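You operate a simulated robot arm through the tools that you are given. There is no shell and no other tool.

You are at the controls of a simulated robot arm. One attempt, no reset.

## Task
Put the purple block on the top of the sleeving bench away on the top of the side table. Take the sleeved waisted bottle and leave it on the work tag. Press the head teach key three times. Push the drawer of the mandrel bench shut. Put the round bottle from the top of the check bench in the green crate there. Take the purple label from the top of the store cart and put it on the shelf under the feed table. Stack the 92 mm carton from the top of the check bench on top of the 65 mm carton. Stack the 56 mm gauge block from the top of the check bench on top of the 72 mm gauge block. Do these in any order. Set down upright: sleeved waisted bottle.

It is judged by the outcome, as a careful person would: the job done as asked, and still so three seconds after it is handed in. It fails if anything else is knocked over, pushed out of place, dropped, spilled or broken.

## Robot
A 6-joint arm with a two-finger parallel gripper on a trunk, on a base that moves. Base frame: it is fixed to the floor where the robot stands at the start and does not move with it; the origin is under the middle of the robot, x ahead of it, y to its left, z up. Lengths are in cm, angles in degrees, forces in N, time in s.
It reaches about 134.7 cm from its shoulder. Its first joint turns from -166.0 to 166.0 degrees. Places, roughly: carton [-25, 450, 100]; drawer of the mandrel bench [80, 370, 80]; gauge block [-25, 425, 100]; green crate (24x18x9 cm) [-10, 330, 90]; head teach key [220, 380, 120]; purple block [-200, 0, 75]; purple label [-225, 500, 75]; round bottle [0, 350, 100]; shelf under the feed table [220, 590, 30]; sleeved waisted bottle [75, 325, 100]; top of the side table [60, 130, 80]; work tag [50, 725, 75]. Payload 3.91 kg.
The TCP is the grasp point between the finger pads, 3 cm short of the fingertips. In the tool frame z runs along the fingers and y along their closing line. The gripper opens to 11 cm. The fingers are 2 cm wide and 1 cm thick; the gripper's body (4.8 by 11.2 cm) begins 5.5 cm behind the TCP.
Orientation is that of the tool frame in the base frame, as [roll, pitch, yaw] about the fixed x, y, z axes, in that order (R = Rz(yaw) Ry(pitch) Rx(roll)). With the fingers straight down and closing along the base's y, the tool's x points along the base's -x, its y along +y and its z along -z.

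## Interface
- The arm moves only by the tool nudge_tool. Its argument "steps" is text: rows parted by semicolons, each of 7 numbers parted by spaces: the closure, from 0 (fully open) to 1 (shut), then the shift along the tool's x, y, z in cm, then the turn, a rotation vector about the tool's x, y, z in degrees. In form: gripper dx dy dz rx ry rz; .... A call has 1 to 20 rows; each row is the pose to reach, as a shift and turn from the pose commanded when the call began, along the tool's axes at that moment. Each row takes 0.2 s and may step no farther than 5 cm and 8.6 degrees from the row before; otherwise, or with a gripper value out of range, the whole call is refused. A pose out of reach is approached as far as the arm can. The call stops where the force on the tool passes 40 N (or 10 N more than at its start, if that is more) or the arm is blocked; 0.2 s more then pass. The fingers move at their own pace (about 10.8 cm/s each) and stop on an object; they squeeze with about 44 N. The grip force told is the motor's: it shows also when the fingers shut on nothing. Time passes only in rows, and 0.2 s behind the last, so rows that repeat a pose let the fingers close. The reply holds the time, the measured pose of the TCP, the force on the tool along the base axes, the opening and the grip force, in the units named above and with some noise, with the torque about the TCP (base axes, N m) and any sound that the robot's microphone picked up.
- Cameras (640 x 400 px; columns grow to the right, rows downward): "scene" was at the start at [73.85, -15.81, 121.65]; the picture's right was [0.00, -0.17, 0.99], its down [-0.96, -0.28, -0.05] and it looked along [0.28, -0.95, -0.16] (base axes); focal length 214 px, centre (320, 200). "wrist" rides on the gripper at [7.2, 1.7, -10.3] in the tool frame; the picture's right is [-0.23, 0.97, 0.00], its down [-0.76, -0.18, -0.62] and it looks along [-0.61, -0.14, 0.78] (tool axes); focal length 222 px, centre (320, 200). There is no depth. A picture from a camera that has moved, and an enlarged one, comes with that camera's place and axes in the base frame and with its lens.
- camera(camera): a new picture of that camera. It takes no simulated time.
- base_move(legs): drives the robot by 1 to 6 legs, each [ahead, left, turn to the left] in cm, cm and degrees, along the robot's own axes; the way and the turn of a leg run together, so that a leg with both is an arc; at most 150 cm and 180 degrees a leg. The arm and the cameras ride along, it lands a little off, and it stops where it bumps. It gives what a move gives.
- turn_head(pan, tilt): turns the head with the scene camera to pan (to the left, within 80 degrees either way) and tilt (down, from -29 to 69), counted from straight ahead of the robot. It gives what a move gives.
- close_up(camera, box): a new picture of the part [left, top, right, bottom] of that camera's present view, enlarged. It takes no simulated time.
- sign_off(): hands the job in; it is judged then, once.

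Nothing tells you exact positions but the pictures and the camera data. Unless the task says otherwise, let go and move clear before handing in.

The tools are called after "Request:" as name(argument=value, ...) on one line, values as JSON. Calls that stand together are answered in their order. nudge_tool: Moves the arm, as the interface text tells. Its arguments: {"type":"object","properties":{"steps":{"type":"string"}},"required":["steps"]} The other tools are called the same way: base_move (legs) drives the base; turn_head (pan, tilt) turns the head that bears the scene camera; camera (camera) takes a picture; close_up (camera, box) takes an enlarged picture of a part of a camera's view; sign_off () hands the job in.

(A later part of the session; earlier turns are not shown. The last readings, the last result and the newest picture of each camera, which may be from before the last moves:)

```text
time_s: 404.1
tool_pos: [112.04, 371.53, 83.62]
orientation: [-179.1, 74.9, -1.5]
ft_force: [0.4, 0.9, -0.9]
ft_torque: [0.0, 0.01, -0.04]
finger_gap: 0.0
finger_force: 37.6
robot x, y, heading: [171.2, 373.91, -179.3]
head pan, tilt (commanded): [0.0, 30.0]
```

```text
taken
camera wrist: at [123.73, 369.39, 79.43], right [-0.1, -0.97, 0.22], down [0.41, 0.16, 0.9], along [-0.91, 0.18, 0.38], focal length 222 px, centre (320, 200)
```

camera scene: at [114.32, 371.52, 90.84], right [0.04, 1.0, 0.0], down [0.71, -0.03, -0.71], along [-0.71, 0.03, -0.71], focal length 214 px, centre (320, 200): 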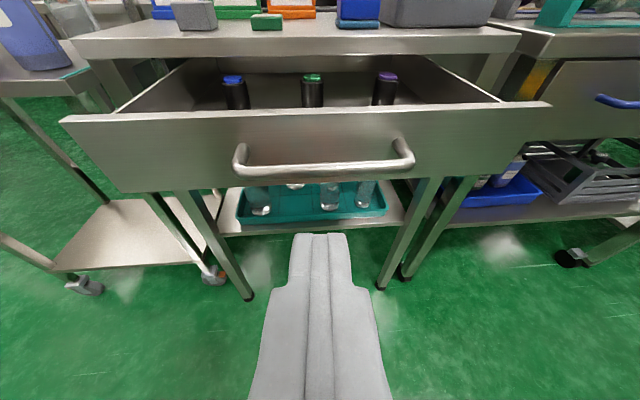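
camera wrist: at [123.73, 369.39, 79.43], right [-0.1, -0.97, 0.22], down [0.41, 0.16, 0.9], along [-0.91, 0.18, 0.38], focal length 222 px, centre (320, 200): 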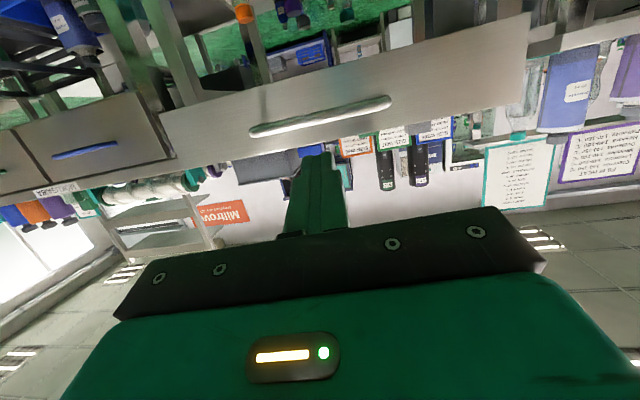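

The drawer front's top is at z ≈ 83.4 and the handle bar at about (100.7, 372, 80.6). I'll lower slightly and move the fingertips up to the bar.

Request:
nudge_tool(steps="1 0.4 0 1.3 0 0 0; 1 0.9 0 2.9 0 0 0; 1 1.38 0 4.5 0 0 0")

Request:
camera(camera="scene")

```text
time_s: 404.9
tool_pos: [108.18, 370.53, 81.62]
orientation: [-179.1, 74.9, -1.6]
ft_force: [-0.1, 1.2, 0.7]
ft_torque: [-0.01, 0.02, -0.02]
finger_gap: 0.0
finger_force: 37.9
out of reach, approached as far as the arm can: row 1, 2, 3
robot x, y, heading: [170.92, 373.76, -179.5]
head pan, tilt (commanded): [0.0, 30.0]
```

```text
taken
camera scene: at [110.53, 370.47, 88.71], right [0.04, 1.0, 0.0], down [0.71, -0.03, -0.71], along [-0.71, 0.03, -0.71], focal length 214 px, centre (320, 200)
```

scene: 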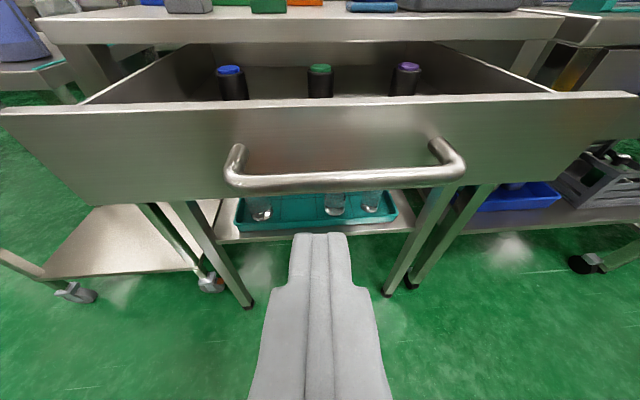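

The fingertips are level with the bar. I'll push slowly.

Request:
nudge_tool(steps="1 -0.26 0 0.97 0 0 0; 1 -0.52 0 1.93 0 0 0; 1 -0.78 0 2.9 0 0 0; 1 -0.91 0 3.38 0 0 0; 1 -1.04 0 3.86 0 0 0; 1 -1.17 0 4.35 0 0 0; 1 -1.3 0 4.83 0 0 0")

Request:
camera(camera="scene")

```text
time_s: 406.5
tool_pos: [103.36, 370.08, 81.81]
orientation: [-179.0, 74.9, -1.5]
ft_force: [-0.1, 0.1, 0.3]
ft_torque: [-0.01, 0.01, 0.0]
finger_gap: 0.0
finger_force: 37.8
out of reach, approached as far as the arm can: row 2, 3, 4, 5, 6, 7
robot x, y, heading: [170.79, 373.99, -179.5]
head pan, tilt (commanded): [0.0, 30.0]
```

```text
taken
camera scene: at [105.69, 370.0, 88.91], right [0.04, 1.0, 0.0], down [0.71, -0.03, -0.71], along [-0.7, 0.03, -0.71], focal length 214 px, centre (320, 200)
```

scene: 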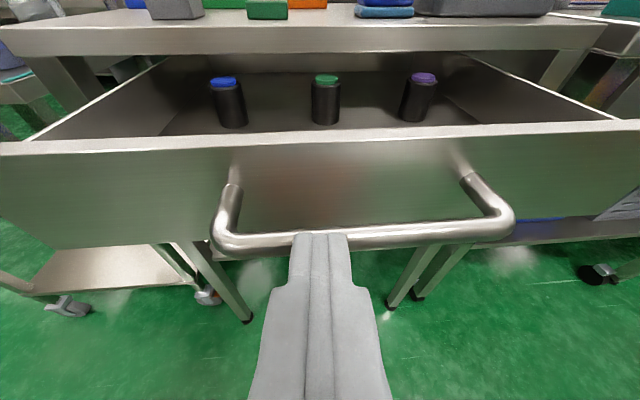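

The tips are just touching the bar. I'll keep pushing gently.

Request:
nudge_tool(steps="1 -0.13 0 0.48 0 0 0; 1 -0.26 0 0.97 0 0 0; 1 -0.39 0 1.45 0 0 0; 1 -0.52 0 1.93 0 0 0; 1 -0.65 0 2.42 0 0 0; 1 -0.78 0 2.9 0 0 0; 1 -0.91 0 3.38 0 0 0; 1 -1.04 0 3.86 0 0 0")

Request:
camera(camera="scene")

```text
time_s: 408.3
tool_pos: [99.36, 369.62, 81.95]
orientation: [-179.0, 74.9, -1.4]
ft_force: [-0.5, -0.4, 0.9]
ft_torque: [-0.03, 0.0, 0.02]
finger_gap: 0.0
finger_force: 38.1
out of reach, approached as far as the arm can: row 5, 6, 7, 8
robot x, y, heading: [171.34, 373.64, -179.4]
head pan, tilt (commanded): [0.0, 30.0]
```

```text
taken
camera scene: at [101.68, 369.69, 89.08], right [0.04, 1.0, 0.0], down [0.71, -0.03, -0.71], along [-0.7, 0.03, -0.71], focal length 214 px, centre (320, 200)
```

scene: 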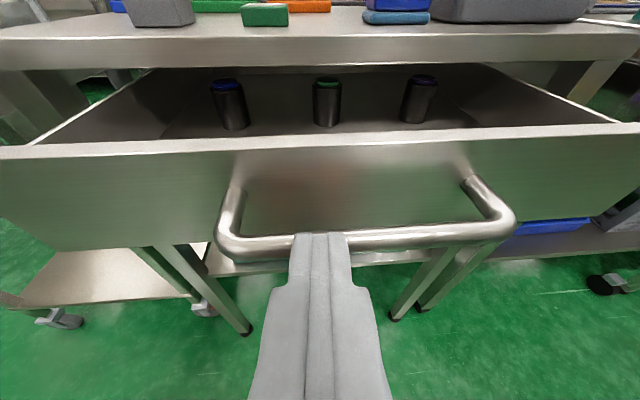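

The drawer is sliding along. I'll continue pushing it in.

Request:
nudge_tool(steps="1 -0.2 0 0.77 0 0 0; 1 -0.4 0 1.54 0 0 0; 1 -0.6 0 2.3 0 0 0; 1 -0.8 0 3.1 0 0 0; 1 -1 0 3.86 0 0 0; 1 -1.2 0 4.6 0 0 0; 1 -1.4 0 5.4 0 0 0; 1 -1.6 0 6.2 0 0 0; 1 -1.8 0 6.95 0 0 0; 1 -2 0 7.7 0 0 0")

Request:
camera(camera="scene")

```text
time_s: 410.5
tool_pos: [91.48, 369.3, 82.14]
orientation: [-179.1, 74.8, -1.5]
ft_force: [-0.2, -0.1, -0.7]
ft_torque: [0.01, 0.04, 0.04]
finger_gap: 0.0
finger_force: 37.7
out of reach, approached as far as the arm can: row 5, 6, 7, 8, 9, 10
robot x, y, heading: [171.25, 374.28, -179.5]
head pan, tilt (commanded): [0.0, 30.0]
```

```text
taken
camera scene: at [93.78, 369.29, 89.18], right [0.04, 1.0, 0.0], down [0.71, -0.03, -0.71], along [-0.7, 0.03, -0.71], focal length 214 px, centre (320, 200)
```

scene: 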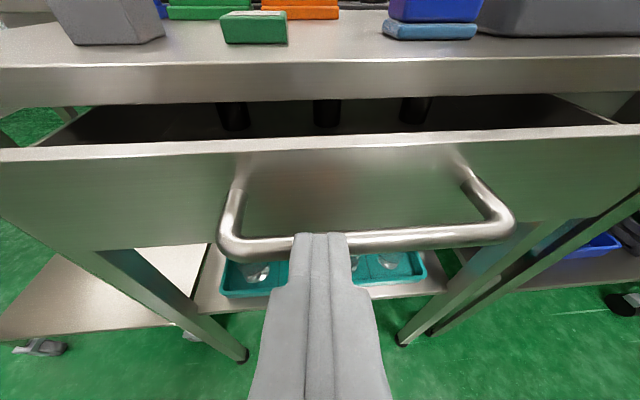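

Nearly in. I'll continue with a few more centimetres and watch for the stop.

Request:
nudge_tool(steps="1 -0.2 0 0.77 0 0 0; 1 -0.4 0 1.54 0 0 0; 1 -0.6 0 2.3 0 0 0; 1 -0.8 0 3.1 0 0 0; 1 -1 0 3.86 0 0 0; 1 -1.15 0 4.4 0 0 0; 1 -1.3 0 5 0 0 0; 1 -1.45 0 5.6 0 0 0; 1 -1.6 0 6.2 0 0 0")

Request:
camera(camera="scene")

```text
time_s: 412.3
tool_pos: [86.08, 369.21, 82.13]
orientation: [-179.0, 74.8, -1.5]
ft_force: [20.7, -0.2, 8.5]
ft_torque: [-0.03, -0.09, 0.12]
finger_gap: 0.01
finger_force: 37.4
robot x, y, heading: [171.04, 374.22, -179.5]
head pan, tilt (commanded): [0.0, 30.0]
stopped in row 9: the force on the tool passed its limit at 53 N (the readings are from after the stop); the commanded pose is now the measured one
```

```text
taken
camera scene: at [88.35, 369.15, 89.23], right [0.04, 1.0, 0.0], down [0.71, -0.03, -0.7], along [-0.7, 0.03, -0.71], focal length 214 px, centre (320, 200)
```

scene: 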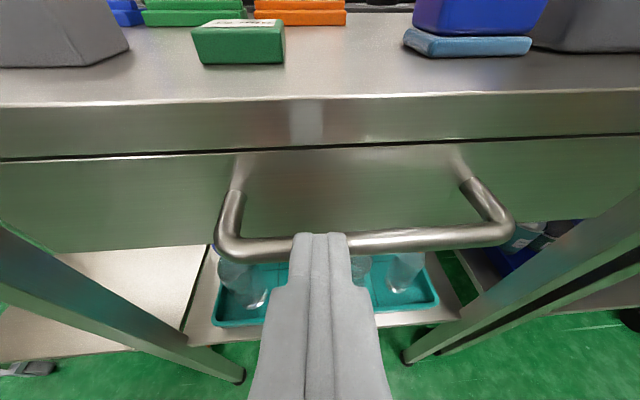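

The drawer is flush and hit its stop, so it is shut. I'll back the fingers away, then raise the arm and look at the bottles on the cart.

Request:
nudge_tool(steps="1 0.26 0 -0.97 0 0 0; 1 0.8 0 -2.9 0 0 0; 1 1.8 0 -6.8 0 0 0; 1 2.9 0 -10.6 0 0 0; 1 -0.5 0 -13 0 0 0; 1 -5 0 -14.2 0 0 0; 1 -9.8 0 -15.5 0 0 0; 1 -14.6 0 -16.8 0 0 0; 1 -19.4 0 -18.1 0 0 0; 1 -24.2 0 -19.4 0 0 0; 0.5 -29 0 -20.7 0 0 0; 0 -33.8 0 -22 0 0 0")

Request:
turn_head(pan=0, tilt=30)

Request:
camera(camera="scene")

```text
time_s: 414.9
tool_pos: [98.17, 368.47, 120.36]
orientation: [-178.9, 74.8, -1.3]
ft_force: [0.3, 0.2, -0.5]
ft_torque: [0.0, 0.0, 0.03]
finger_gap: 10.97
finger_force: 0.1
robot x, y, heading: [170.92, 373.73, -179.4]
head pan, tilt (commanded): [0.0, 30.0]
```

```text
time_s: 415.5
tool_pos: [98.29, 368.37, 120.37]
orientation: [-178.8, 74.6, -1.4]
ft_force: [-0.5, 1.2, 0.7]
ft_torque: [-0.03, 0.01, 0.0]
finger_gap: 11.02
finger_force: 0.0
robot x, y, heading: [170.92, 373.77, -179.6]
head pan, tilt (commanded): [0.0, 30.0]
```

```text
taken
camera scene: at [100.55, 368.43, 127.52], right [0.04, 1.0, 0.01], down [0.71, -0.03, -0.7], along [-0.7, 0.03, -0.71], focal length 214 px, centre (320, 200)
```

scene: 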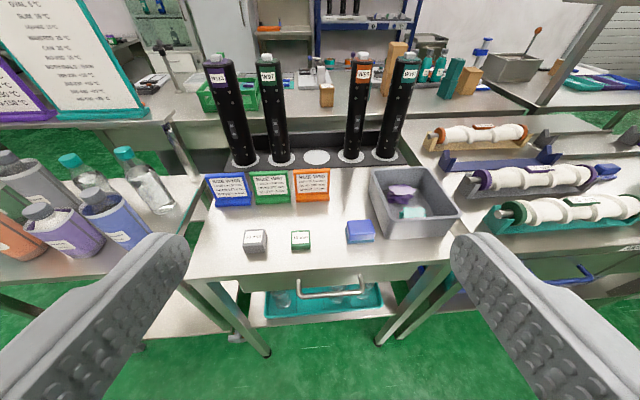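

The drawer is shut. Now I'll zoom in on the sleeved bottles to find the waisted one.

Request:
turn_head(pan=40, tilt=20)

Request:
camera(camera="scene")

Request:
close_up(camera="scene", box=[200, 130, 430, 300])

```text
time_s: 416.6
tool_pos: [98.35, 368.39, 120.42]
orientation: [-179.0, 74.7, -1.3]
ft_force: [0.0, 0.2, -0.4]
ft_torque: [0.01, -0.04, -0.01]
finger_gap: 11.01
finger_force: 0.1
robot x, y, heading: [171.13, 373.88, -179.4]
head pan, tilt (commanded): [40.0, 20.0]
```

```text
taken
camera scene: at [101.7, 362.38, 129.53], right [-0.59, 0.79, -0.17], down [0.51, 0.2, -0.84], along [-0.63, -0.57, -0.52], focal length 214 px, centre (320, 200)
```

scene: 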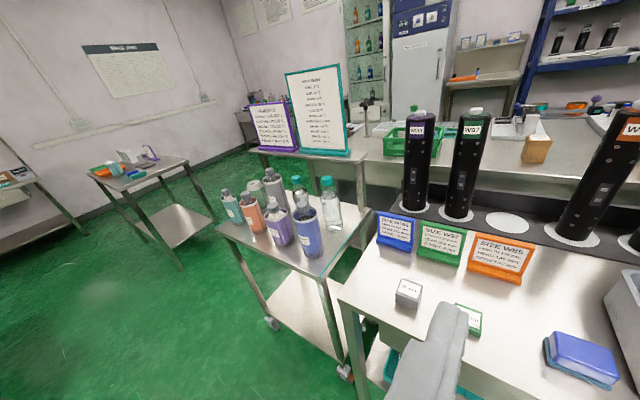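

```text
2.35 times, centred on (315, 215) of scene
camera zoom: at [101.7, 362.38, 129.53], right [-0.59, 0.79, -0.17], down [0.51, 0.2, -0.84], along [-0.63, -0.57, -0.52], focal length 505 px, centre (332, 165)
```

zoom: 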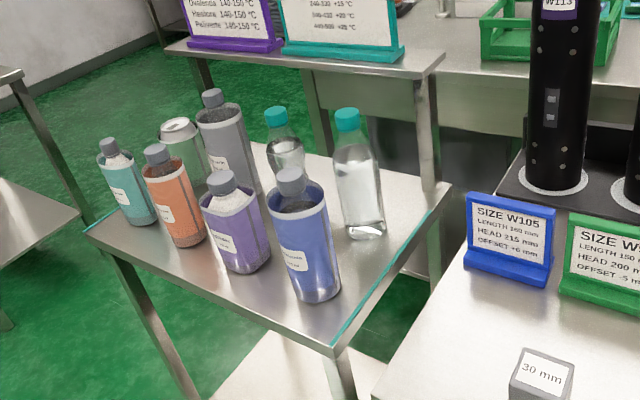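

Request:
close_up(camera="scene", box=[270, 175, 345, 270])

Request:
close_up(camera="scene", box=[205, 155, 300, 250])

```text
4.21 times, centred on (308, 222) of scene
camera zoom: at [101.7, 362.38, 129.53], right [-0.59, 0.79, -0.17], down [0.51, 0.2, -0.84], along [-0.63, -0.57, -0.52], focal length 903 px, centre (373, 105)
```

zoom: 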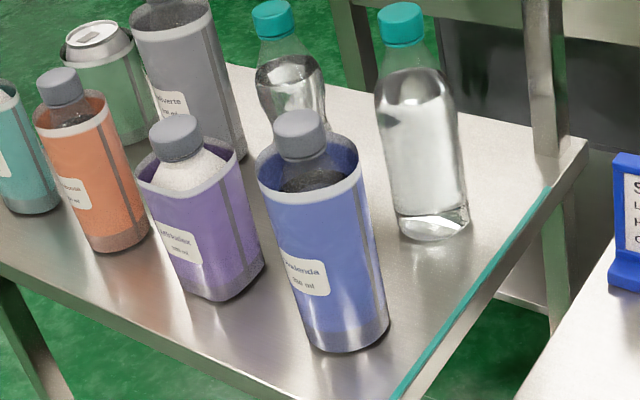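

```text
4.21 times, centred on (252, 202) of scene
camera zoom: at [101.7, 362.38, 129.53], right [-0.59, 0.79, -0.17], down [0.51, 0.2, -0.84], along [-0.63, -0.57, -0.52], focal length 903 px, centre (604, 190)
```

zoom: 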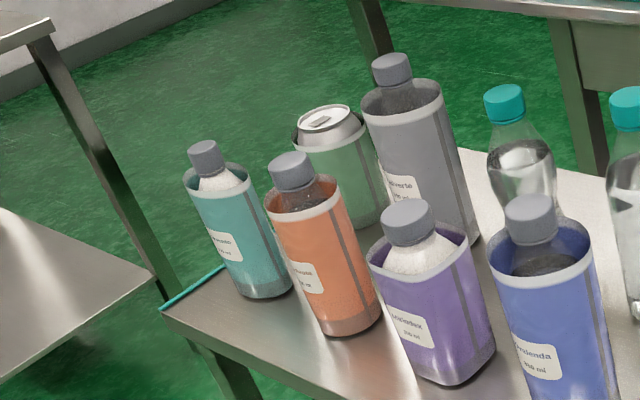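

By location (around (67–72, 325)) the blue-sleeved bottle matches the task's waisted bottle, but I want to verify its shape. I'll slide the base left to face the cart and look from nearer.

Request:
base_move(legs=[[0, 46, 0]])

Request:
turn_head(pan=0, tilt=25)

Request:
camera(camera="scene")

Request:
camera(camera="wrist")

```text
time_s: 419.4
tool_pos: [98.71, 322.86, 120.38]
orientation: [-178.9, 74.6, -1.6]
ft_force: [0.0, -0.7, -0.7]
ft_torque: [-0.01, -0.04, 0.02]
finger_gap: 11.0
finger_force: 0.1
robot x, y, heading: [171.39, 328.36, -179.5]
head pan, tilt (commanded): [40.0, 20.0]
```

```text
time_s: 420.4
tool_pos: [98.7, 323.02, 120.42]
orientation: [-179.0, 74.7, -1.5]
ft_force: [-0.1, 0.3, -0.8]
ft_torque: [0.03, 0.03, -0.03]
finger_gap: 10.98
finger_force: 0.0
robot x, y, heading: [171.53, 327.96, -179.7]
head pan, tilt (commanded): [0.0, 25.0]
```

```text
taken
camera scene: at [100.57, 322.86, 128.27], right [0.04, 1.0, 0.0], down [0.65, -0.02, -0.76], along [-0.76, 0.04, -0.65], focal length 214 px, centre (320, 200)
```

scene: 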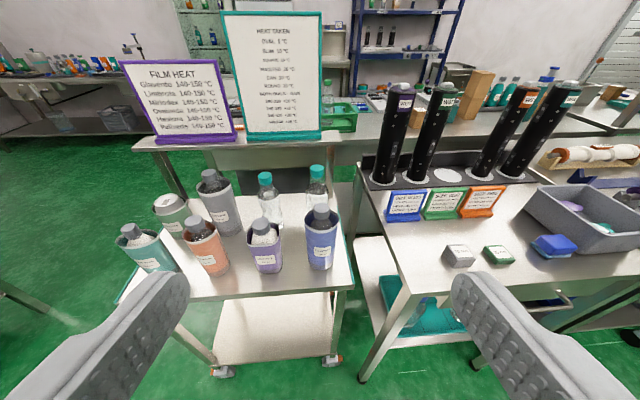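

```text
taken
camera wrist: at [110.39, 320.71, 116.17], right [-0.1, -0.97, 0.21], down [0.41, 0.16, 0.9], along [-0.91, 0.18, 0.38], focal length 222 px, centre (320, 200)
```

wrist: 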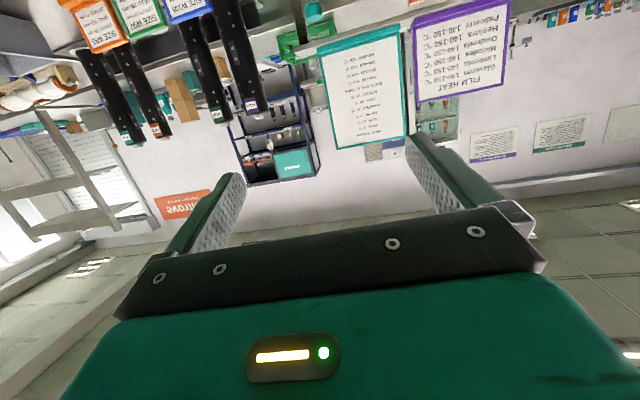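

The bottles are in front of me now. I'll zoom in on the signs and the bottle group.

Request:
close_up(camera="scene", box=[230, 150, 360, 280])

Request:
close_up(camera="scene", box=[110, 5, 340, 150])

Request:
close_up(camera="scene", box=[110, 160, 250, 290])

```text
3.08 times, centred on (295, 215) of scene
camera zoom: at [100.57, 322.86, 128.27], right [0.04, 1.0, 0.0], down [0.65, -0.02, -0.76], along [-0.76, 0.04, -0.65], focal length 660 px, centre (397, 154)
```

zoom: 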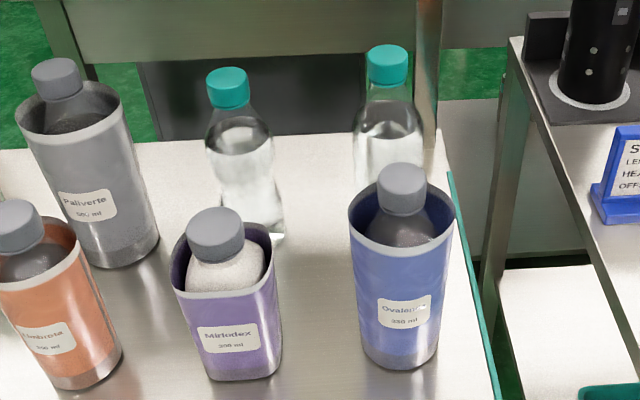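

```text
2.76 times, centred on (225, 78) of scene
camera zoom: at [100.57, 322.86, 128.27], right [0.04, 1.0, 0.0], down [0.65, -0.02, -0.76], along [-0.76, 0.04, -0.65], focal length 592 px, centre (582, 538)
```

zoom: 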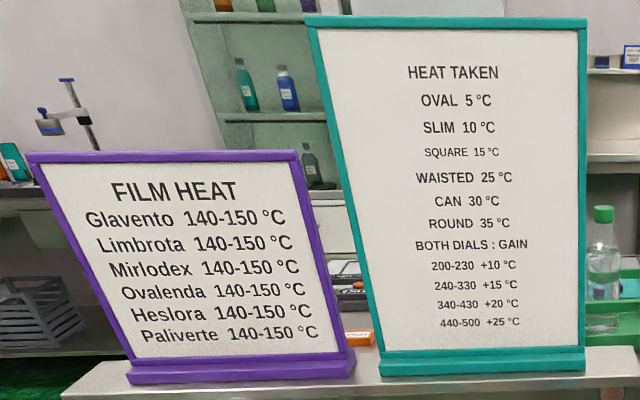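

```text
3.08 times, centred on (180, 225) of scene
camera zoom: at [100.57, 322.86, 128.27], right [0.04, 1.0, 0.0], down [0.65, -0.02, -0.76], along [-0.76, 0.04, -0.65], focal length 660 px, centre (751, 123)
```

zoom: 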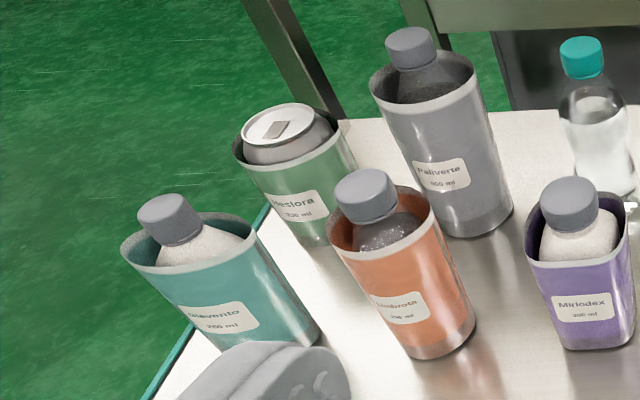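

The types on the sign are oval, slim, square, waisted, can and round; the blue "Ovalenda" bottle at about (66.5, 323.5) matches the given place for the sleeved waisted bottle. I'll drive 20 cm closer and prepare a tilted grip around its body.

Request:
base_move(legs=[[18, 0, 0]])

Request:
nudge_tool(steps="0 1 0 -1.2 0 2 0; 0 2 0 -2.4 0 4 0; 0 3.5 0 -3.6 0 6 0; 0 5 0 -4.8 0 8 0; 0 6.5 0 -6 0 10 0; 0 8.5 0 -6.5 0 12 0; 0 10.5 0 -7 -1 14.7 0; 0 12 0 -7 -1 14.7 0")

Request:
turn_head(pan=0, tilt=25)

Request:
camera(camera="scene")

Request:
camera(camera="wrist")

```text
time_s: 421.9
tool_pos: [80.67, 322.87, 120.39]
orientation: [-179.0, 74.7, -1.4]
ft_force: [0.0, -0.1, -0.1]
ft_torque: [-0.01, 0.0, 0.0]
finger_gap: 11.02
finger_force: 0.0
robot x, y, heading: [153.41, 328.28, -179.4]
head pan, tilt (commanded): [0.0, 25.0]
```

```text
time_s: 423.7
tool_pos: [90.81, 322.3, 110.54]
orientation: [179.7, 60.0, -1.7]
ft_force: [0.3, -0.5, 0.5]
ft_torque: [0.01, 0.01, 0.02]
finger_gap: 11.0
finger_force: 0.0
robot x, y, heading: [153.66, 328.07, -179.6]
head pan, tilt (commanded): [0.0, 25.0]
```

```text
time_s: 424.3
tool_pos: [90.61, 322.3, 110.59]
orientation: [179.9, 60.0, -1.8]
ft_force: [0.8, -0.3, 0.6]
ft_torque: [0.0, 0.01, -0.01]
finger_gap: 11.02
finger_force: 0.1
robot x, y, heading: [153.59, 328.03, -179.4]
head pan, tilt (commanded): [0.0, 25.0]
```

```text
taken
camera scene: at [90.52, 322.43, 118.72], right [0.03, 1.0, 0.0], down [0.82, -0.02, -0.57], along [-0.57, 0.01, -0.82], focal length 214 px, centre (320, 200)
```

scene: 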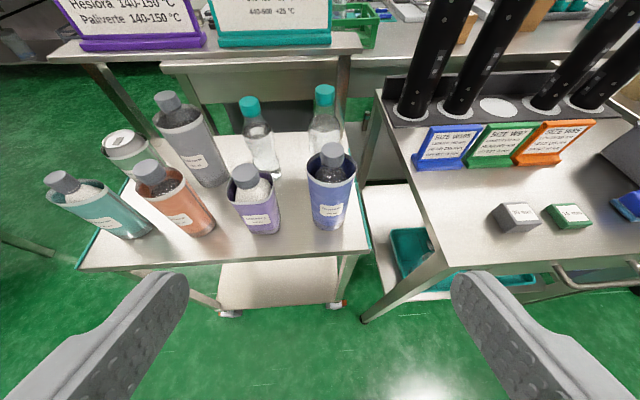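

```text
taken
camera wrist: at [103.08, 320.29, 109.58], right [-0.14, -0.97, 0.2], down [0.16, 0.17, 0.97], along [-0.98, 0.17, 0.13], focal length 222 px, centre (320, 200)
```

wrist: 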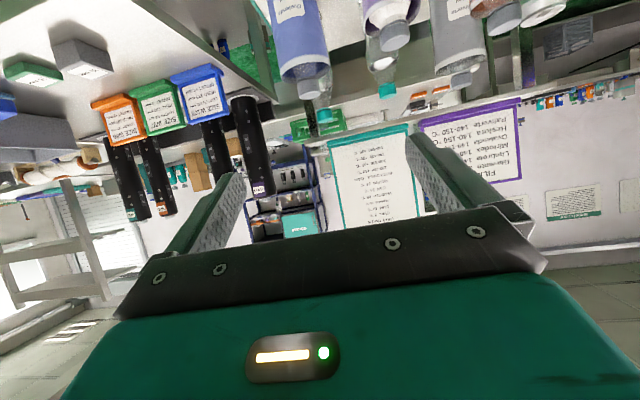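

I'll zoom in on the blue bottle from both cameras for an accurate fix.

Request:
close_up(camera="scene", box=[220, 130, 380, 240])

Request:
close_up(camera="wrist", box=[240, 0, 440, 120])

```text
3.64 times, centred on (300, 185) of scene
camera zoom: at [90.52, 322.43, 118.72], right [0.03, 1.0, 0.0], down [0.82, -0.02, -0.57], along [-0.57, 0.01, -0.82], focal length 780 px, centre (393, 254)
```

zoom: 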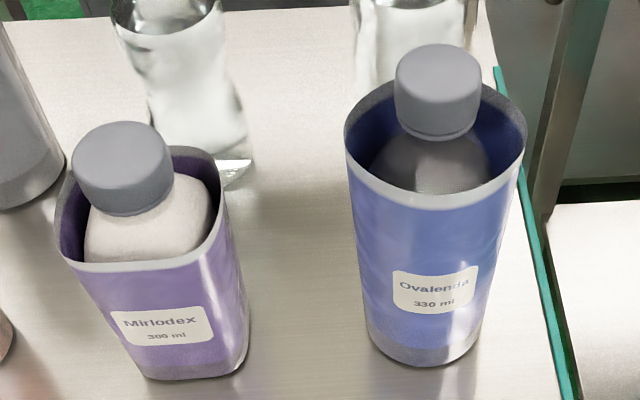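

```text
3.20 times, centred on (340, 60) of wrist
camera zoom: at [103.08, 320.29, 109.58], right [-0.14, -0.97, 0.2], down [0.16, 0.17, 0.97], along [-0.98, 0.17, 0.13], focal length 711 px, centre (256, 648)
```

zoom: 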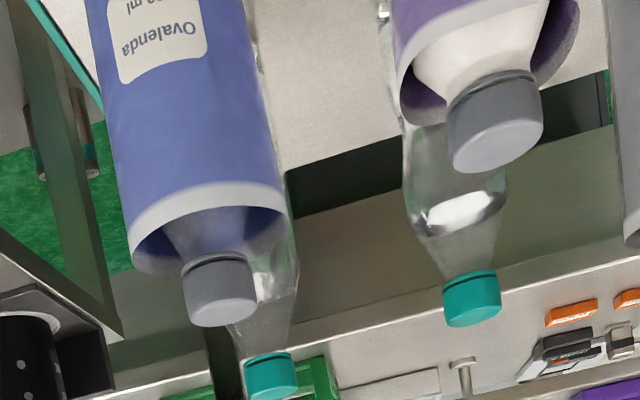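

The blue bottle stands at (67.6, 325.0) from z = 76.3 to 98, with its sleeve up to z ≈ 94. I'll lower in front of it, then slide the open fingers around its body.

Request:
nudge_tool(steps="0 2.7 -0.3 2.7 0 0 0; 0 5.4 -0.6 5.4 0 0 0; 0 8.1 -1 8.1 0 0 0; 0 10.8 -1.3 10.8 0 0 0; 0 13.5 -1.7 13.5 0 0 0; 0 16.1 -2 16.25 0 0 0")

Request:
turn_head(pan=0, tilt=-29)

Request:
camera(camera="wrist")

Request:
camera(camera="scene")

```text
time_s: 425.7
tool_pos: [84.6, 324.57, 88.59]
orientation: [179.1, 59.9, -2.7]
ft_force: [-0.1, -0.3, -0.7]
ft_torque: [0.01, 0.0, -0.01]
finger_gap: 11.0
finger_force: 0.1
robot x, y, heading: [153.67, 327.9, -179.5]
head pan, tilt (commanded): [0.0, 25.0]
```

```text
time_s: 426.9
tool_pos: [84.56, 324.47, 88.56]
orientation: [179.0, 59.9, -2.9]
ft_force: [-0.3, -0.1, 0.2]
ft_torque: [-0.03, -0.03, -0.02]
finger_gap: 11.01
finger_force: 0.1
robot x, y, heading: [153.39, 328.19, -179.6]
head pan, tilt (commanded): [0.0, -28.6]
```

```text
taken
camera wrist: at [97.08, 322.41, 87.55], right [-0.15, -0.97, 0.21], down [0.16, 0.18, 0.97], along [-0.98, 0.18, 0.13], focal length 222 px, centre (320, 200)
```

wrist: 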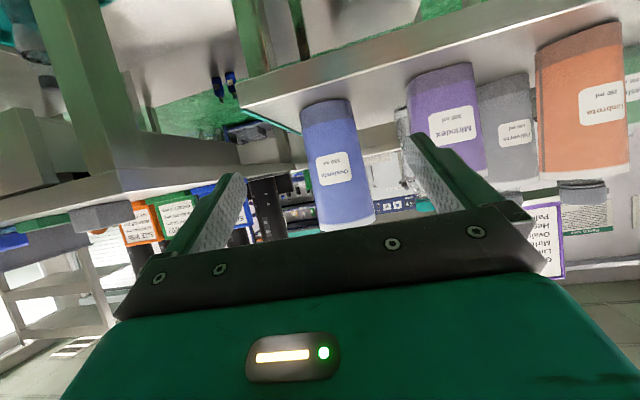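

```text
taken
camera scene: at [82.66, 324.84, 104.87], right [0.03, 1.0, -0.01], down [0.03, -0.01, -1.0], along [-1.0, 0.03, -0.03], focal length 214 px, centre (320, 200)
```

scene: 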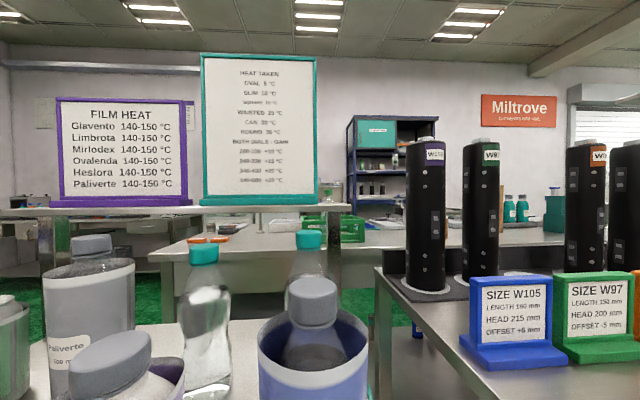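

The bottle is centred between the fingers. I'll slide forward and close on it.

Request:
nudge_tool(steps="0 -1.5 0 2.6 0 0 0; 0 -3 0.1 5.2 0 0 0; 0 -4.5 0.1 7.8 0 0 0; 0 -6 0.2 10.4 0 0 0; 0 -7.25 0.2 12.55 0 0 0; 0 -8.5 0.3 14.7 0 0 0; 0.2 -8.5 0.3 14.7 0 0 0; 1 -8.5 0.3 14.7 0 0 0; 1 -8.5 0.3 14.7 0 0 0; 1 -8.5 0.3 14.7 0 0 0; 1 -8.5 0.3 14.7 0 0 0")

Request:
camera(camera="wrist")

```text
time_s: 429.4
tool_pos: [67.7, 324.46, 88.56]
orientation: [179.8, 60.0, -1.8]
ft_force: [-1.3, 1.1, 2.3]
ft_torque: [-0.08, 0.11, -0.02]
finger_gap: 5.81
finger_force: 44.1
robot x, y, heading: [153.41, 328.21, -179.6]
head pan, tilt (commanded): [0.0, -28.6]
```

```text
taken
camera wrist: at [80.12, 322.57, 87.47], right [-0.14, -0.97, 0.2], down [0.16, 0.17, 0.97], along [-0.98, 0.17, 0.13], focal length 222 px, centre (320, 200)
```

wrist: 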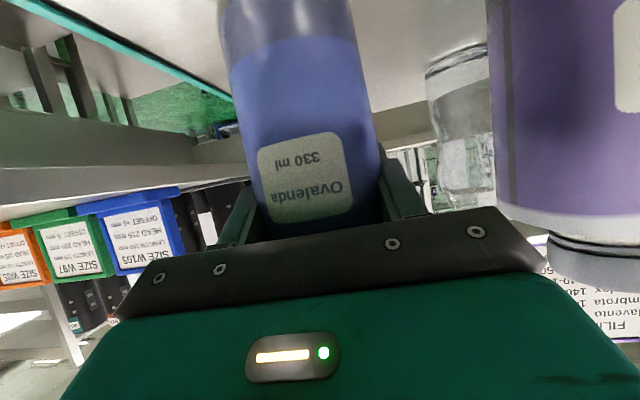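

The gap closed to 5.8 cm, narrower than the sleeve, which confirms a waisted bottle inside. I'll do a slow test lift.

Request:
nudge_tool(steps="1 -0.26 0 -0.15 0 0 0; 1 -0.6 0 -0.35 0 0 0; 1 -1 0 -0.6 0 0 0; 1 -1.5 0 -0.9 0 0 0; 1 -2.16 0 -1.27 0 0 0")

Request:
camera(camera="wrist")

```text
time_s: 430.6
tool_pos: [67.65, 324.72, 91.14]
orientation: [179.9, 59.9, -1.7]
ft_force: [0.1, -0.6, -4.3]
ft_torque: [0.0, 0.03, 0.0]
finger_gap: 5.78
finger_force: 43.9
robot x, y, heading: [153.66, 327.79, -179.5]
head pan, tilt (commanded): [0.0, -28.6]
```

```text
taken
camera wrist: at [80.1, 322.58, 90.06], right [-0.14, -0.97, 0.2], down [0.16, 0.18, 0.97], along [-0.98, 0.17, 0.13], focal length 222 px, centre (320, 200)
```

wrist: 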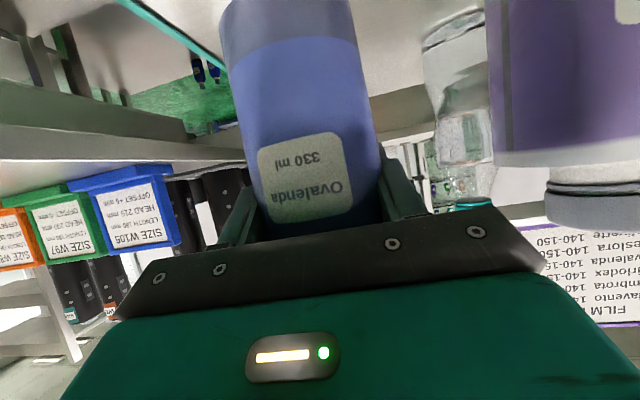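

The bottle is held with its sleeve. I'll raise it smoothly and draw it back into the aisle.

Request:
nudge_tool(steps="1 -0.9 0 -0.5 0 0 0; 1 -2.2 0 -1.25 0 0 0; 1 -3.9 0 -2.25 0 0 0; 1 -5.6 0 -3.25 0 0 0; 1 -7.4 0 -4.25 0 0 0; 1 -9.1 0 -5.25 0 0 0; 1 -10.8 0 -6.25 0 0 0; 1 -12.5 0 -7.25 0 0 0; 1 -14.3 0 -8.25 0 0 0; 1 -16 0 -9.25 0 0 0; 1 -17.5 0 -10.1 0 0 0; 1 -18.6 0 -10.75 0 0 0; 1 -19 0 -11 0 0 0")

Request:
nudge_tool(steps="1 0.5 0 -0.9 0 0 0; 1 1.25 0 -2.2 0 0 0; 1 2.25 0 -3.9 0 0 0; 1 3.25 0 -5.6 0 0 0; 1 4.25 0 -7.4 0 0 0; 1 5.25 0 -9.1 0 0 0; 1 6.25 0 -10.8 0 0 0; 1 7.25 0 -12.5 0 0 0; 1 8.25 0 -14.3 0 0 0; 1 9 0 -15.6 0 0 0; 1 9.5 0 -16.5 0 0 0")

Request:
turn_head(pan=-70, tilt=0)

Request:
camera(camera="scene")

Request:
camera(camera="wrist")

```text
time_s: 433.4
tool_pos: [67.58, 324.56, 113.06]
orientation: [179.9, 60.0, -1.8]
ft_force: [0.6, 0.4, -3.7]
ft_torque: [0.0, 0.01, 0.0]
finger_gap: 5.8
finger_force: 44.1
robot x, y, heading: [153.44, 328.07, -179.5]
head pan, tilt (commanded): [0.0, -28.6]
```

```text
time_s: 435.8
tool_pos: [86.61, 324.12, 113.01]
orientation: [179.8, 60.0, -1.7]
ft_force: [0.3, 0.0, -4.0]
ft_torque: [-0.01, -0.01, 0.01]
finger_gap: 5.78
finger_force: 44.0
robot x, y, heading: [153.5, 328.23, -179.4]
head pan, tilt (commanded): [0.0, -28.6]
```

```text
time_s: 437.2
tool_pos: [86.52, 324.04, 113.19]
orientation: [179.8, 60.1, -1.8]
ft_force: [0.4, -1.2, -3.0]
ft_torque: [-0.01, 0.04, -0.01]
finger_gap: 5.81
finger_force: 44.5
robot x, y, heading: [153.46, 328.34, -179.7]
head pan, tilt (commanded): [-70.0, 0.0]
```

```text
taken
camera scene: at [90.09, 332.62, 127.72], right [0.82, 0.32, 0.47], down [0.5, -0.02, -0.87], along [-0.27, 0.95, -0.17], focal length 214 px, centre (320, 200)
```

scene: 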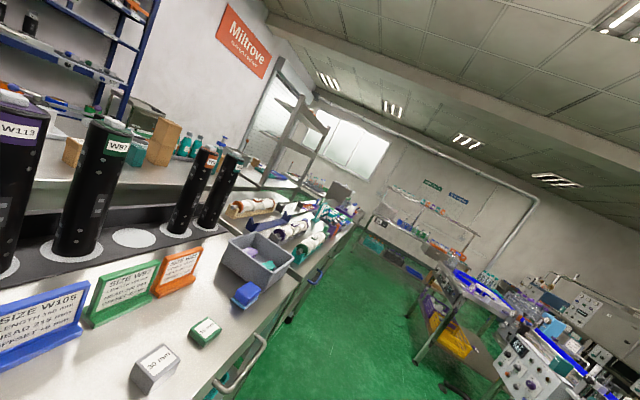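

```text
taken
camera wrist: at [99.12, 322.11, 112.03], right [-0.14, -0.97, 0.2], down [0.16, 0.17, 0.97], along [-0.98, 0.17, 0.13], focal length 222 px, centre (320, 200)
```

wrist: 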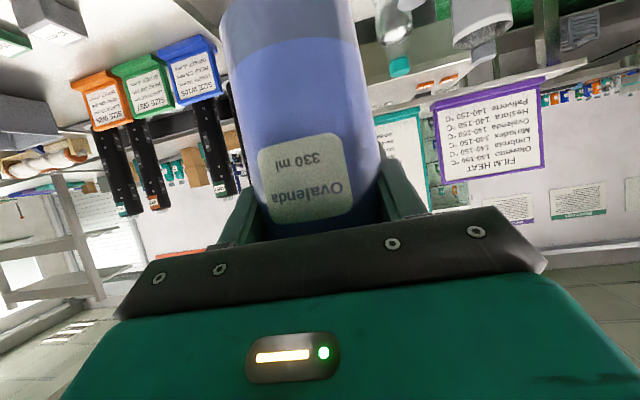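

The bottle is held well clear in the aisle. I'll turn to face +y and drive up the aisle toward the work tag.

Request:
base_move(legs=[[0, 0, -90], [40, 10, 0], [130, 0, 0]])

Request:
camera(camera="wrist")

Request:
turn_head(pan=0, tilt=-29)

Request:
camera(camera="scene")

```text
time_s: 449.7
tool_pos: [138.41, 565.72, 112.99]
orientation: [179.8, 60.1, -92.0]
ft_force: [-0.2, 0.2, -4.0]
ft_torque: [0.0, -0.02, -0.01]
finger_gap: 5.76
finger_force: 44.2
robot x, y, heading: [141.9, 498.84, 90.1]
head pan, tilt (commanded): [-70.0, 0.0]
```

```text
taken
camera wrist: at [136.34, 553.2, 112.03], right [-0.97, 0.14, 0.2], down [0.17, -0.16, 0.97], along [0.17, 0.98, 0.13], focal length 222 px, centre (320, 200)
```

wrist: 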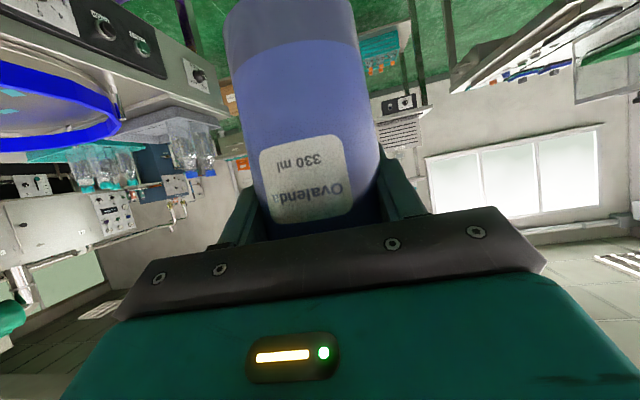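

```text
time_s: 451.1
tool_pos: [138.52, 565.64, 113.13]
orientation: [179.8, 60.0, -92.0]
ft_force: [0.6, -0.4, -3.6]
ft_torque: [0.01, -0.01, -0.01]
finger_gap: 5.76
finger_force: 43.9
robot x, y, heading: [142.23, 499.16, 90.4]
head pan, tilt (commanded): [0.0, -28.6]
```

```text
taken
camera scene: at [138.69, 567.85, 129.39], right [1.0, -0.03, 0.0], down [0.0, -0.02, -1.0], along [0.03, 1.0, -0.02], focal length 214 px, centre (320, 200)
```

scene: 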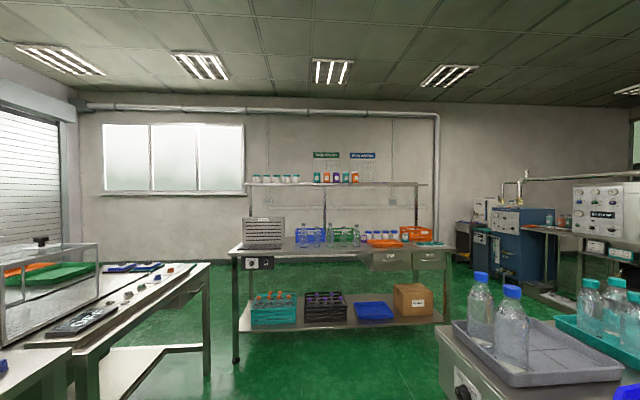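

The shelf unit and table 1 with the tags are ahead-left. I'll drive on to y ≈ 620 and turn left to face table 1.

Request:
base_move(legs=[[122, 0, 0], [0, 0, 90]])

Request:
turn_head(pan=-35, tilt=-5)

Request:
camera(camera="scene")

```text
time_s: 461.1
tool_pos: [75.72, 617.23, 113.1]
orientation: [179.7, 60.0, -2.4]
ft_force: [-0.4, 0.0, -3.6]
ft_torque: [0.02, -0.02, 0.01]
finger_gap: 5.74
finger_force: 44.5
robot x, y, heading: [142.49, 620.7, 179.9]
head pan, tilt (commanded): [0.0, -28.6]
```

```text
time_s: 462.1
tool_pos: [75.7, 617.12, 113.03]
orientation: [179.8, 60.0, -2.4]
ft_force: [0.6, -0.2, -4.4]
ft_torque: [-0.01, 0.02, 0.01]
finger_gap: 5.73
finger_force: 44.4
robot x, y, heading: [142.85, 620.57, 179.9]
head pan, tilt (commanded): [-35.0, -5.0]
```

```text
taken
camera scene: at [75.18, 622.37, 126.35], right [0.53, 0.8, 0.29], down [0.44, 0.03, -0.9], along [-0.73, 0.6, -0.33], focal length 214 px, centre (320, 200)
```

scene: 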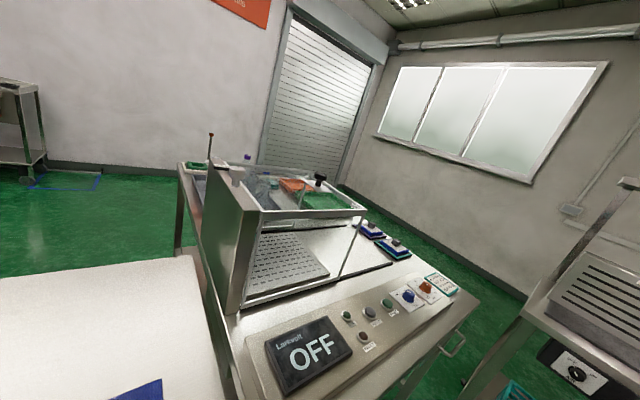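

I can see the work tag at the far corner of this dryer table. I'll strafe right to y ≈ 688.

Request:
base_move(legs=[[0, -68, 0]])

Request:
turn_head(pan=-40, tilt=20)

Request:
camera(camera="scene")

```text
time_s: 465.9
tool_pos: [75.92, 685.26, 113.11]
orientation: [179.7, 60.0, -2.5]
ft_force: [0.6, -0.2, -3.2]
ft_torque: [-0.01, 0.02, -0.02]
finger_gap: 5.72
finger_force: 44.4
robot x, y, heading: [142.68, 688.47, 179.7]
head pan, tilt (commanded): [-35.0, -5.0]
```

```text
time_s: 466.8
tool_pos: [75.97, 685.33, 113.13]
orientation: [179.8, 60.0, -2.6]
ft_force: [0.8, 0.9, -3.2]
ft_torque: [0.01, -0.02, -0.03]
finger_gap: 5.87
finger_force: 44.0
robot x, y, heading: [142.73, 688.07, 179.8]
head pan, tilt (commanded): [-40.0, 20.0]
```

```text
taken
camera scene: at [77.45, 691.39, 122.9], right [0.59, 0.74, 0.32], down [0.69, -0.25, -0.68], along [-0.43, 0.62, -0.66], focal length 214 px, centre (320, 200)
```

scene: 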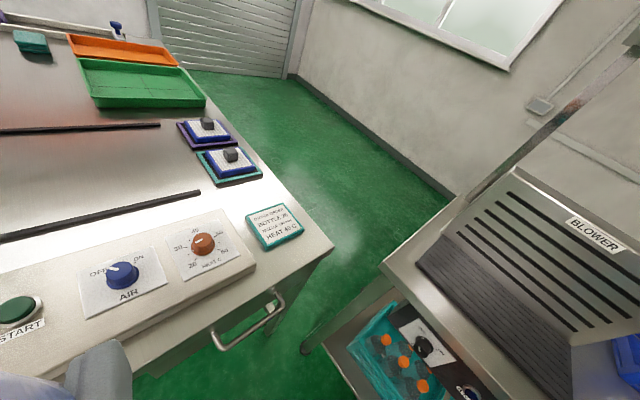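

The work tag "DRYER ORDER" is at about (53.7, 714, 81.5). I'll zoom for its outline.

Request:
close_up(camera="scene", box=[200, 180, 360, 290])

```text
3.64 times, centred on (280, 235) of scene
camera zoom: at [77.45, 691.39, 122.9], right [0.59, 0.74, 0.32], down [0.69, -0.25, -0.68], along [-0.43, 0.62, -0.66], focal length 780 px, centre (466, 73)
```

zoom: 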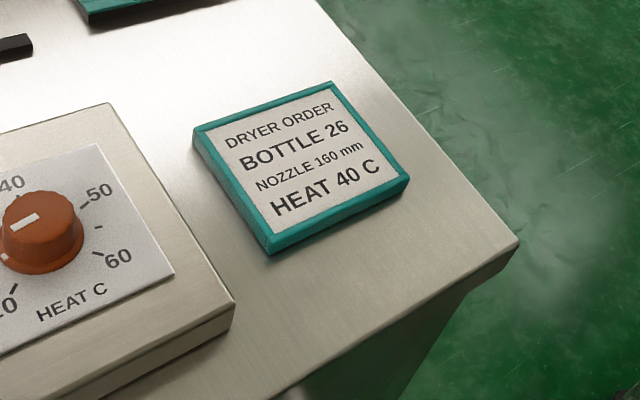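

The tag spans x 47.8–57.2, y 708.9–719.6, so I'll set the bottle at its centre (52.5, 714.3). First I'll drive 12 cm closer and then carry the bottle sideways over the tag.

Request:
base_move(legs=[[12, 0, 0]])

Request:
turn_head(pan=0, tilt=-29)

```text
time_s: 468.0
tool_pos: [63.86, 685.34, 113.03]
orientation: [179.8, 60.0, -2.5]
ft_force: [-0.2, -0.5, -3.8]
ft_torque: [-0.02, -0.01, -0.02]
finger_gap: 5.92
finger_force: 44.2
robot x, y, heading: [131.25, 688.26, 179.6]
head pan, tilt (commanded): [-40.0, 20.0]
```

```text
time_s: 469.2
tool_pos: [63.84, 685.39, 113.09]
orientation: [179.9, 60.0, -2.5]
ft_force: [0.2, -0.8, -3.0]
ft_torque: [-0.03, 0.0, -0.01]
finger_gap: 5.78
finger_force: 43.9
robot x, y, heading: [130.85, 688.51, 179.9]
head pan, tilt (commanded): [0.0, -28.6]
```

Now I'll move the bottle across to above the tag, slowly.

Request:
nudge_tool(steps="1 -0.04 -0.6 0.3 0 0 0; 1 -0.12 -1.8 0.85 0 0 0; 1 -0.25 -3.6 1.7 0 0 0; 1 -0.38 -5.5 2.6 0 0 0; 1 -0.52 -7.5 3.5 0 0 0; 1 -0.66 -9.5 4.5 0 0 0; 1 -0.8 -11.5 5.4 0 0 0; 1 -0.94 -13.5 6.4 0 0 0; 1 -1.07 -15.5 7.3 0 0 0; 1 -1.2 -17.5 8.25 0 0 0; 1 -1.35 -19.5 9.2 0 0 0; 1 -1.5 -21.5 10.1 0 0 0; 1 -1.63 -23.5 11.1 0 0 0; 1 -1.77 -25.5 12 0 0 0; 1 -1.87 -27 12.7 0 0 0; 1 -1.94 -28 13.2 0 0 0; 1 -1.97 -28.43 13.4 0 0 0")

Request:
turn_head(pan=60, tilt=30)

Request:
camera(camera="scene")

Request:
camera(camera="wrist")

```text
time_s: 472.8
tool_pos: [52.54, 714.22, 108.12]
orientation: [179.8, 60.0, -2.5]
ft_force: [-0.9, -0.3, -2.8]
ft_torque: [-0.04, 0.01, 0.03]
finger_gap: 5.75
finger_force: 44.4
robot x, y, heading: [130.82, 688.29, 179.7]
head pan, tilt (commanded): [0.0, -28.6]
```

```text
time_s: 474.1
tool_pos: [52.49, 714.21, 107.95]
orientation: [179.8, 60.0, -2.5]
ft_force: [0.2, -0.7, -3.3]
ft_torque: [-0.02, 0.02, 0.01]
finger_gap: 5.91
finger_force: 44.5
robot x, y, heading: [131.04, 688.59, 179.6]
head pan, tilt (commanded): [60.0, 30.0]
```

```text
taken
camera scene: at [56.58, 706.35, 117.76], right [-0.73, 0.53, -0.43], down [0.67, 0.4, -0.63], along [-0.16, -0.75, -0.65], focal length 214 px, centre (320, 200)
```

scene: 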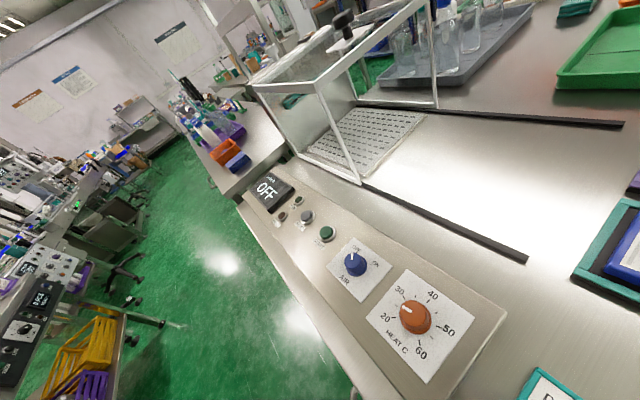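

```text
taken
camera wrist: at [64.99, 712.04, 106.95], right [-0.15, -0.97, 0.2], down [0.17, 0.17, 0.97], along [-0.97, 0.18, 0.13], focal length 222 px, centre (320, 200)
```

wrist: 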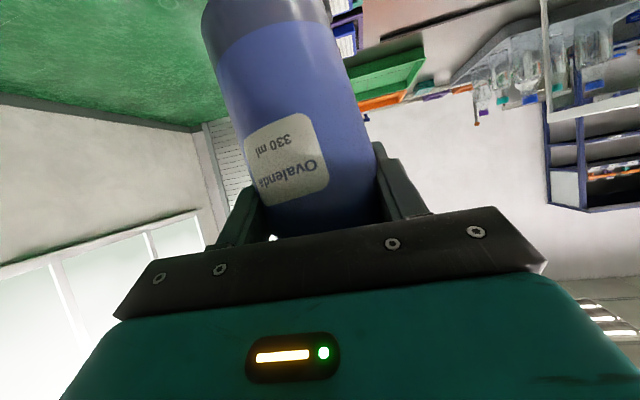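

The wrist view suggests the bottle has tilted a few degrees sideways in the grip. I'll zoom in to measure it before placing.

Request:
close_up(camera="wrist", box=[180, 0, 420, 240])

Request:
turn_head(pan=35, tilt=-29)

Request:
camera(camera="scene")

```text
1.67 times, centred on (300, 120) of wrist
camera zoom: at [64.99, 712.04, 106.95], right [-0.15, -0.97, 0.2], down [0.17, 0.17, 0.97], along [-0.97, 0.18, 0.13], focal length 370 px, centre (353, 333)
```

zoom: 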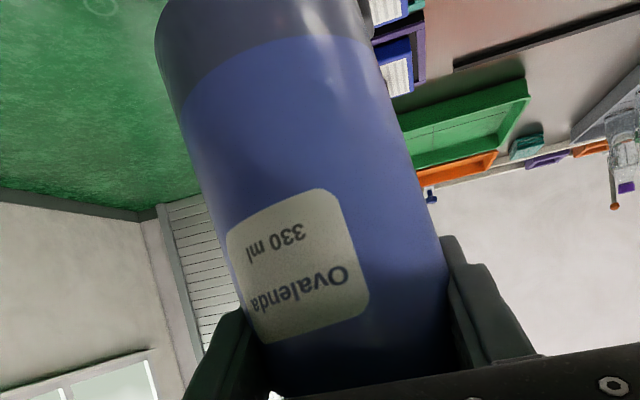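

```text
time_s: 475.4
tool_pos: [52.55, 714.27, 108.07]
orientation: [179.8, 60.1, -2.5]
ft_force: [0.3, -0.9, -4.0]
ft_torque: [-0.01, -0.02, 0.02]
finger_gap: 5.88
finger_force: 44.0
robot x, y, heading: [130.79, 688.66, 179.9]
head pan, tilt (commanded): [35.0, -28.6]
```

```text
taken
camera scene: at [51.5, 710.55, 124.92], right [-0.46, 0.84, -0.29], down [0.09, -0.28, -0.96], along [-0.88, -0.47, 0.06], focal length 214 px, centre (320, 200)
```

scene: 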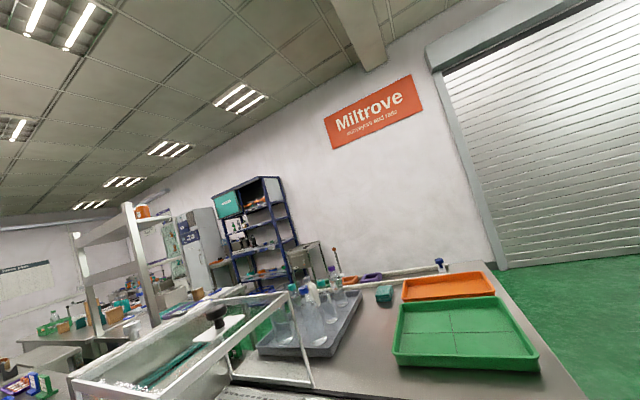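

The bottle leans about 5.5° (top toward -y) in the grip. I'll rotate the gripper to stand it upright again and check.

Request:
nudge_tool(steps="1 0 0 0 -0.6 0.05 1; 1 0 0 0 -1.2 0.1 2; 1 0 0 0 -1.8 0.15 3; 1 0 0 0 -2.4 0.2 4; 1 0 0 0 -2.75 0.22 4.76")

Request:
close_up(camera="wrist", box=[180, 0, 420, 240])

```text
time_s: 476.6
tool_pos: [52.5, 714.28, 108.02]
orientation: [168.9, 59.3, -11.9]
ft_force: [-0.2, 0.0, -3.7]
ft_torque: [-0.01, -0.03, 0.04]
finger_gap: 5.87
finger_force: 44.4
robot x, y, heading: [130.46, 688.56, 179.7]
head pan, tilt (commanded): [35.0, -28.6]
```

```text
1.67 times, centred on (300, 120) of wrist
camera zoom: at [64.96, 711.99, 107.19], right [-0.15, -0.94, 0.29], down [0.17, 0.27, 0.95], along [-0.97, 0.19, 0.12], focal length 370 px, centre (353, 333)
```

zoom: 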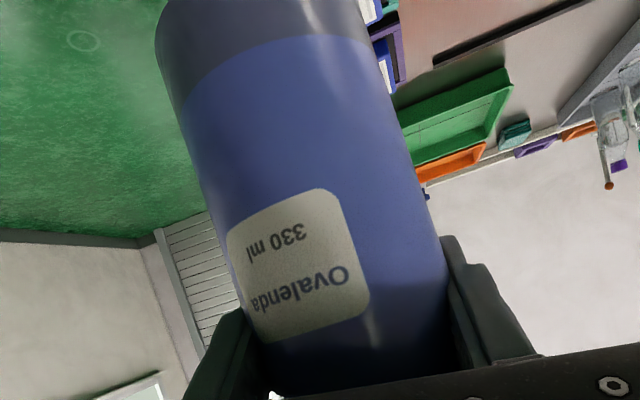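

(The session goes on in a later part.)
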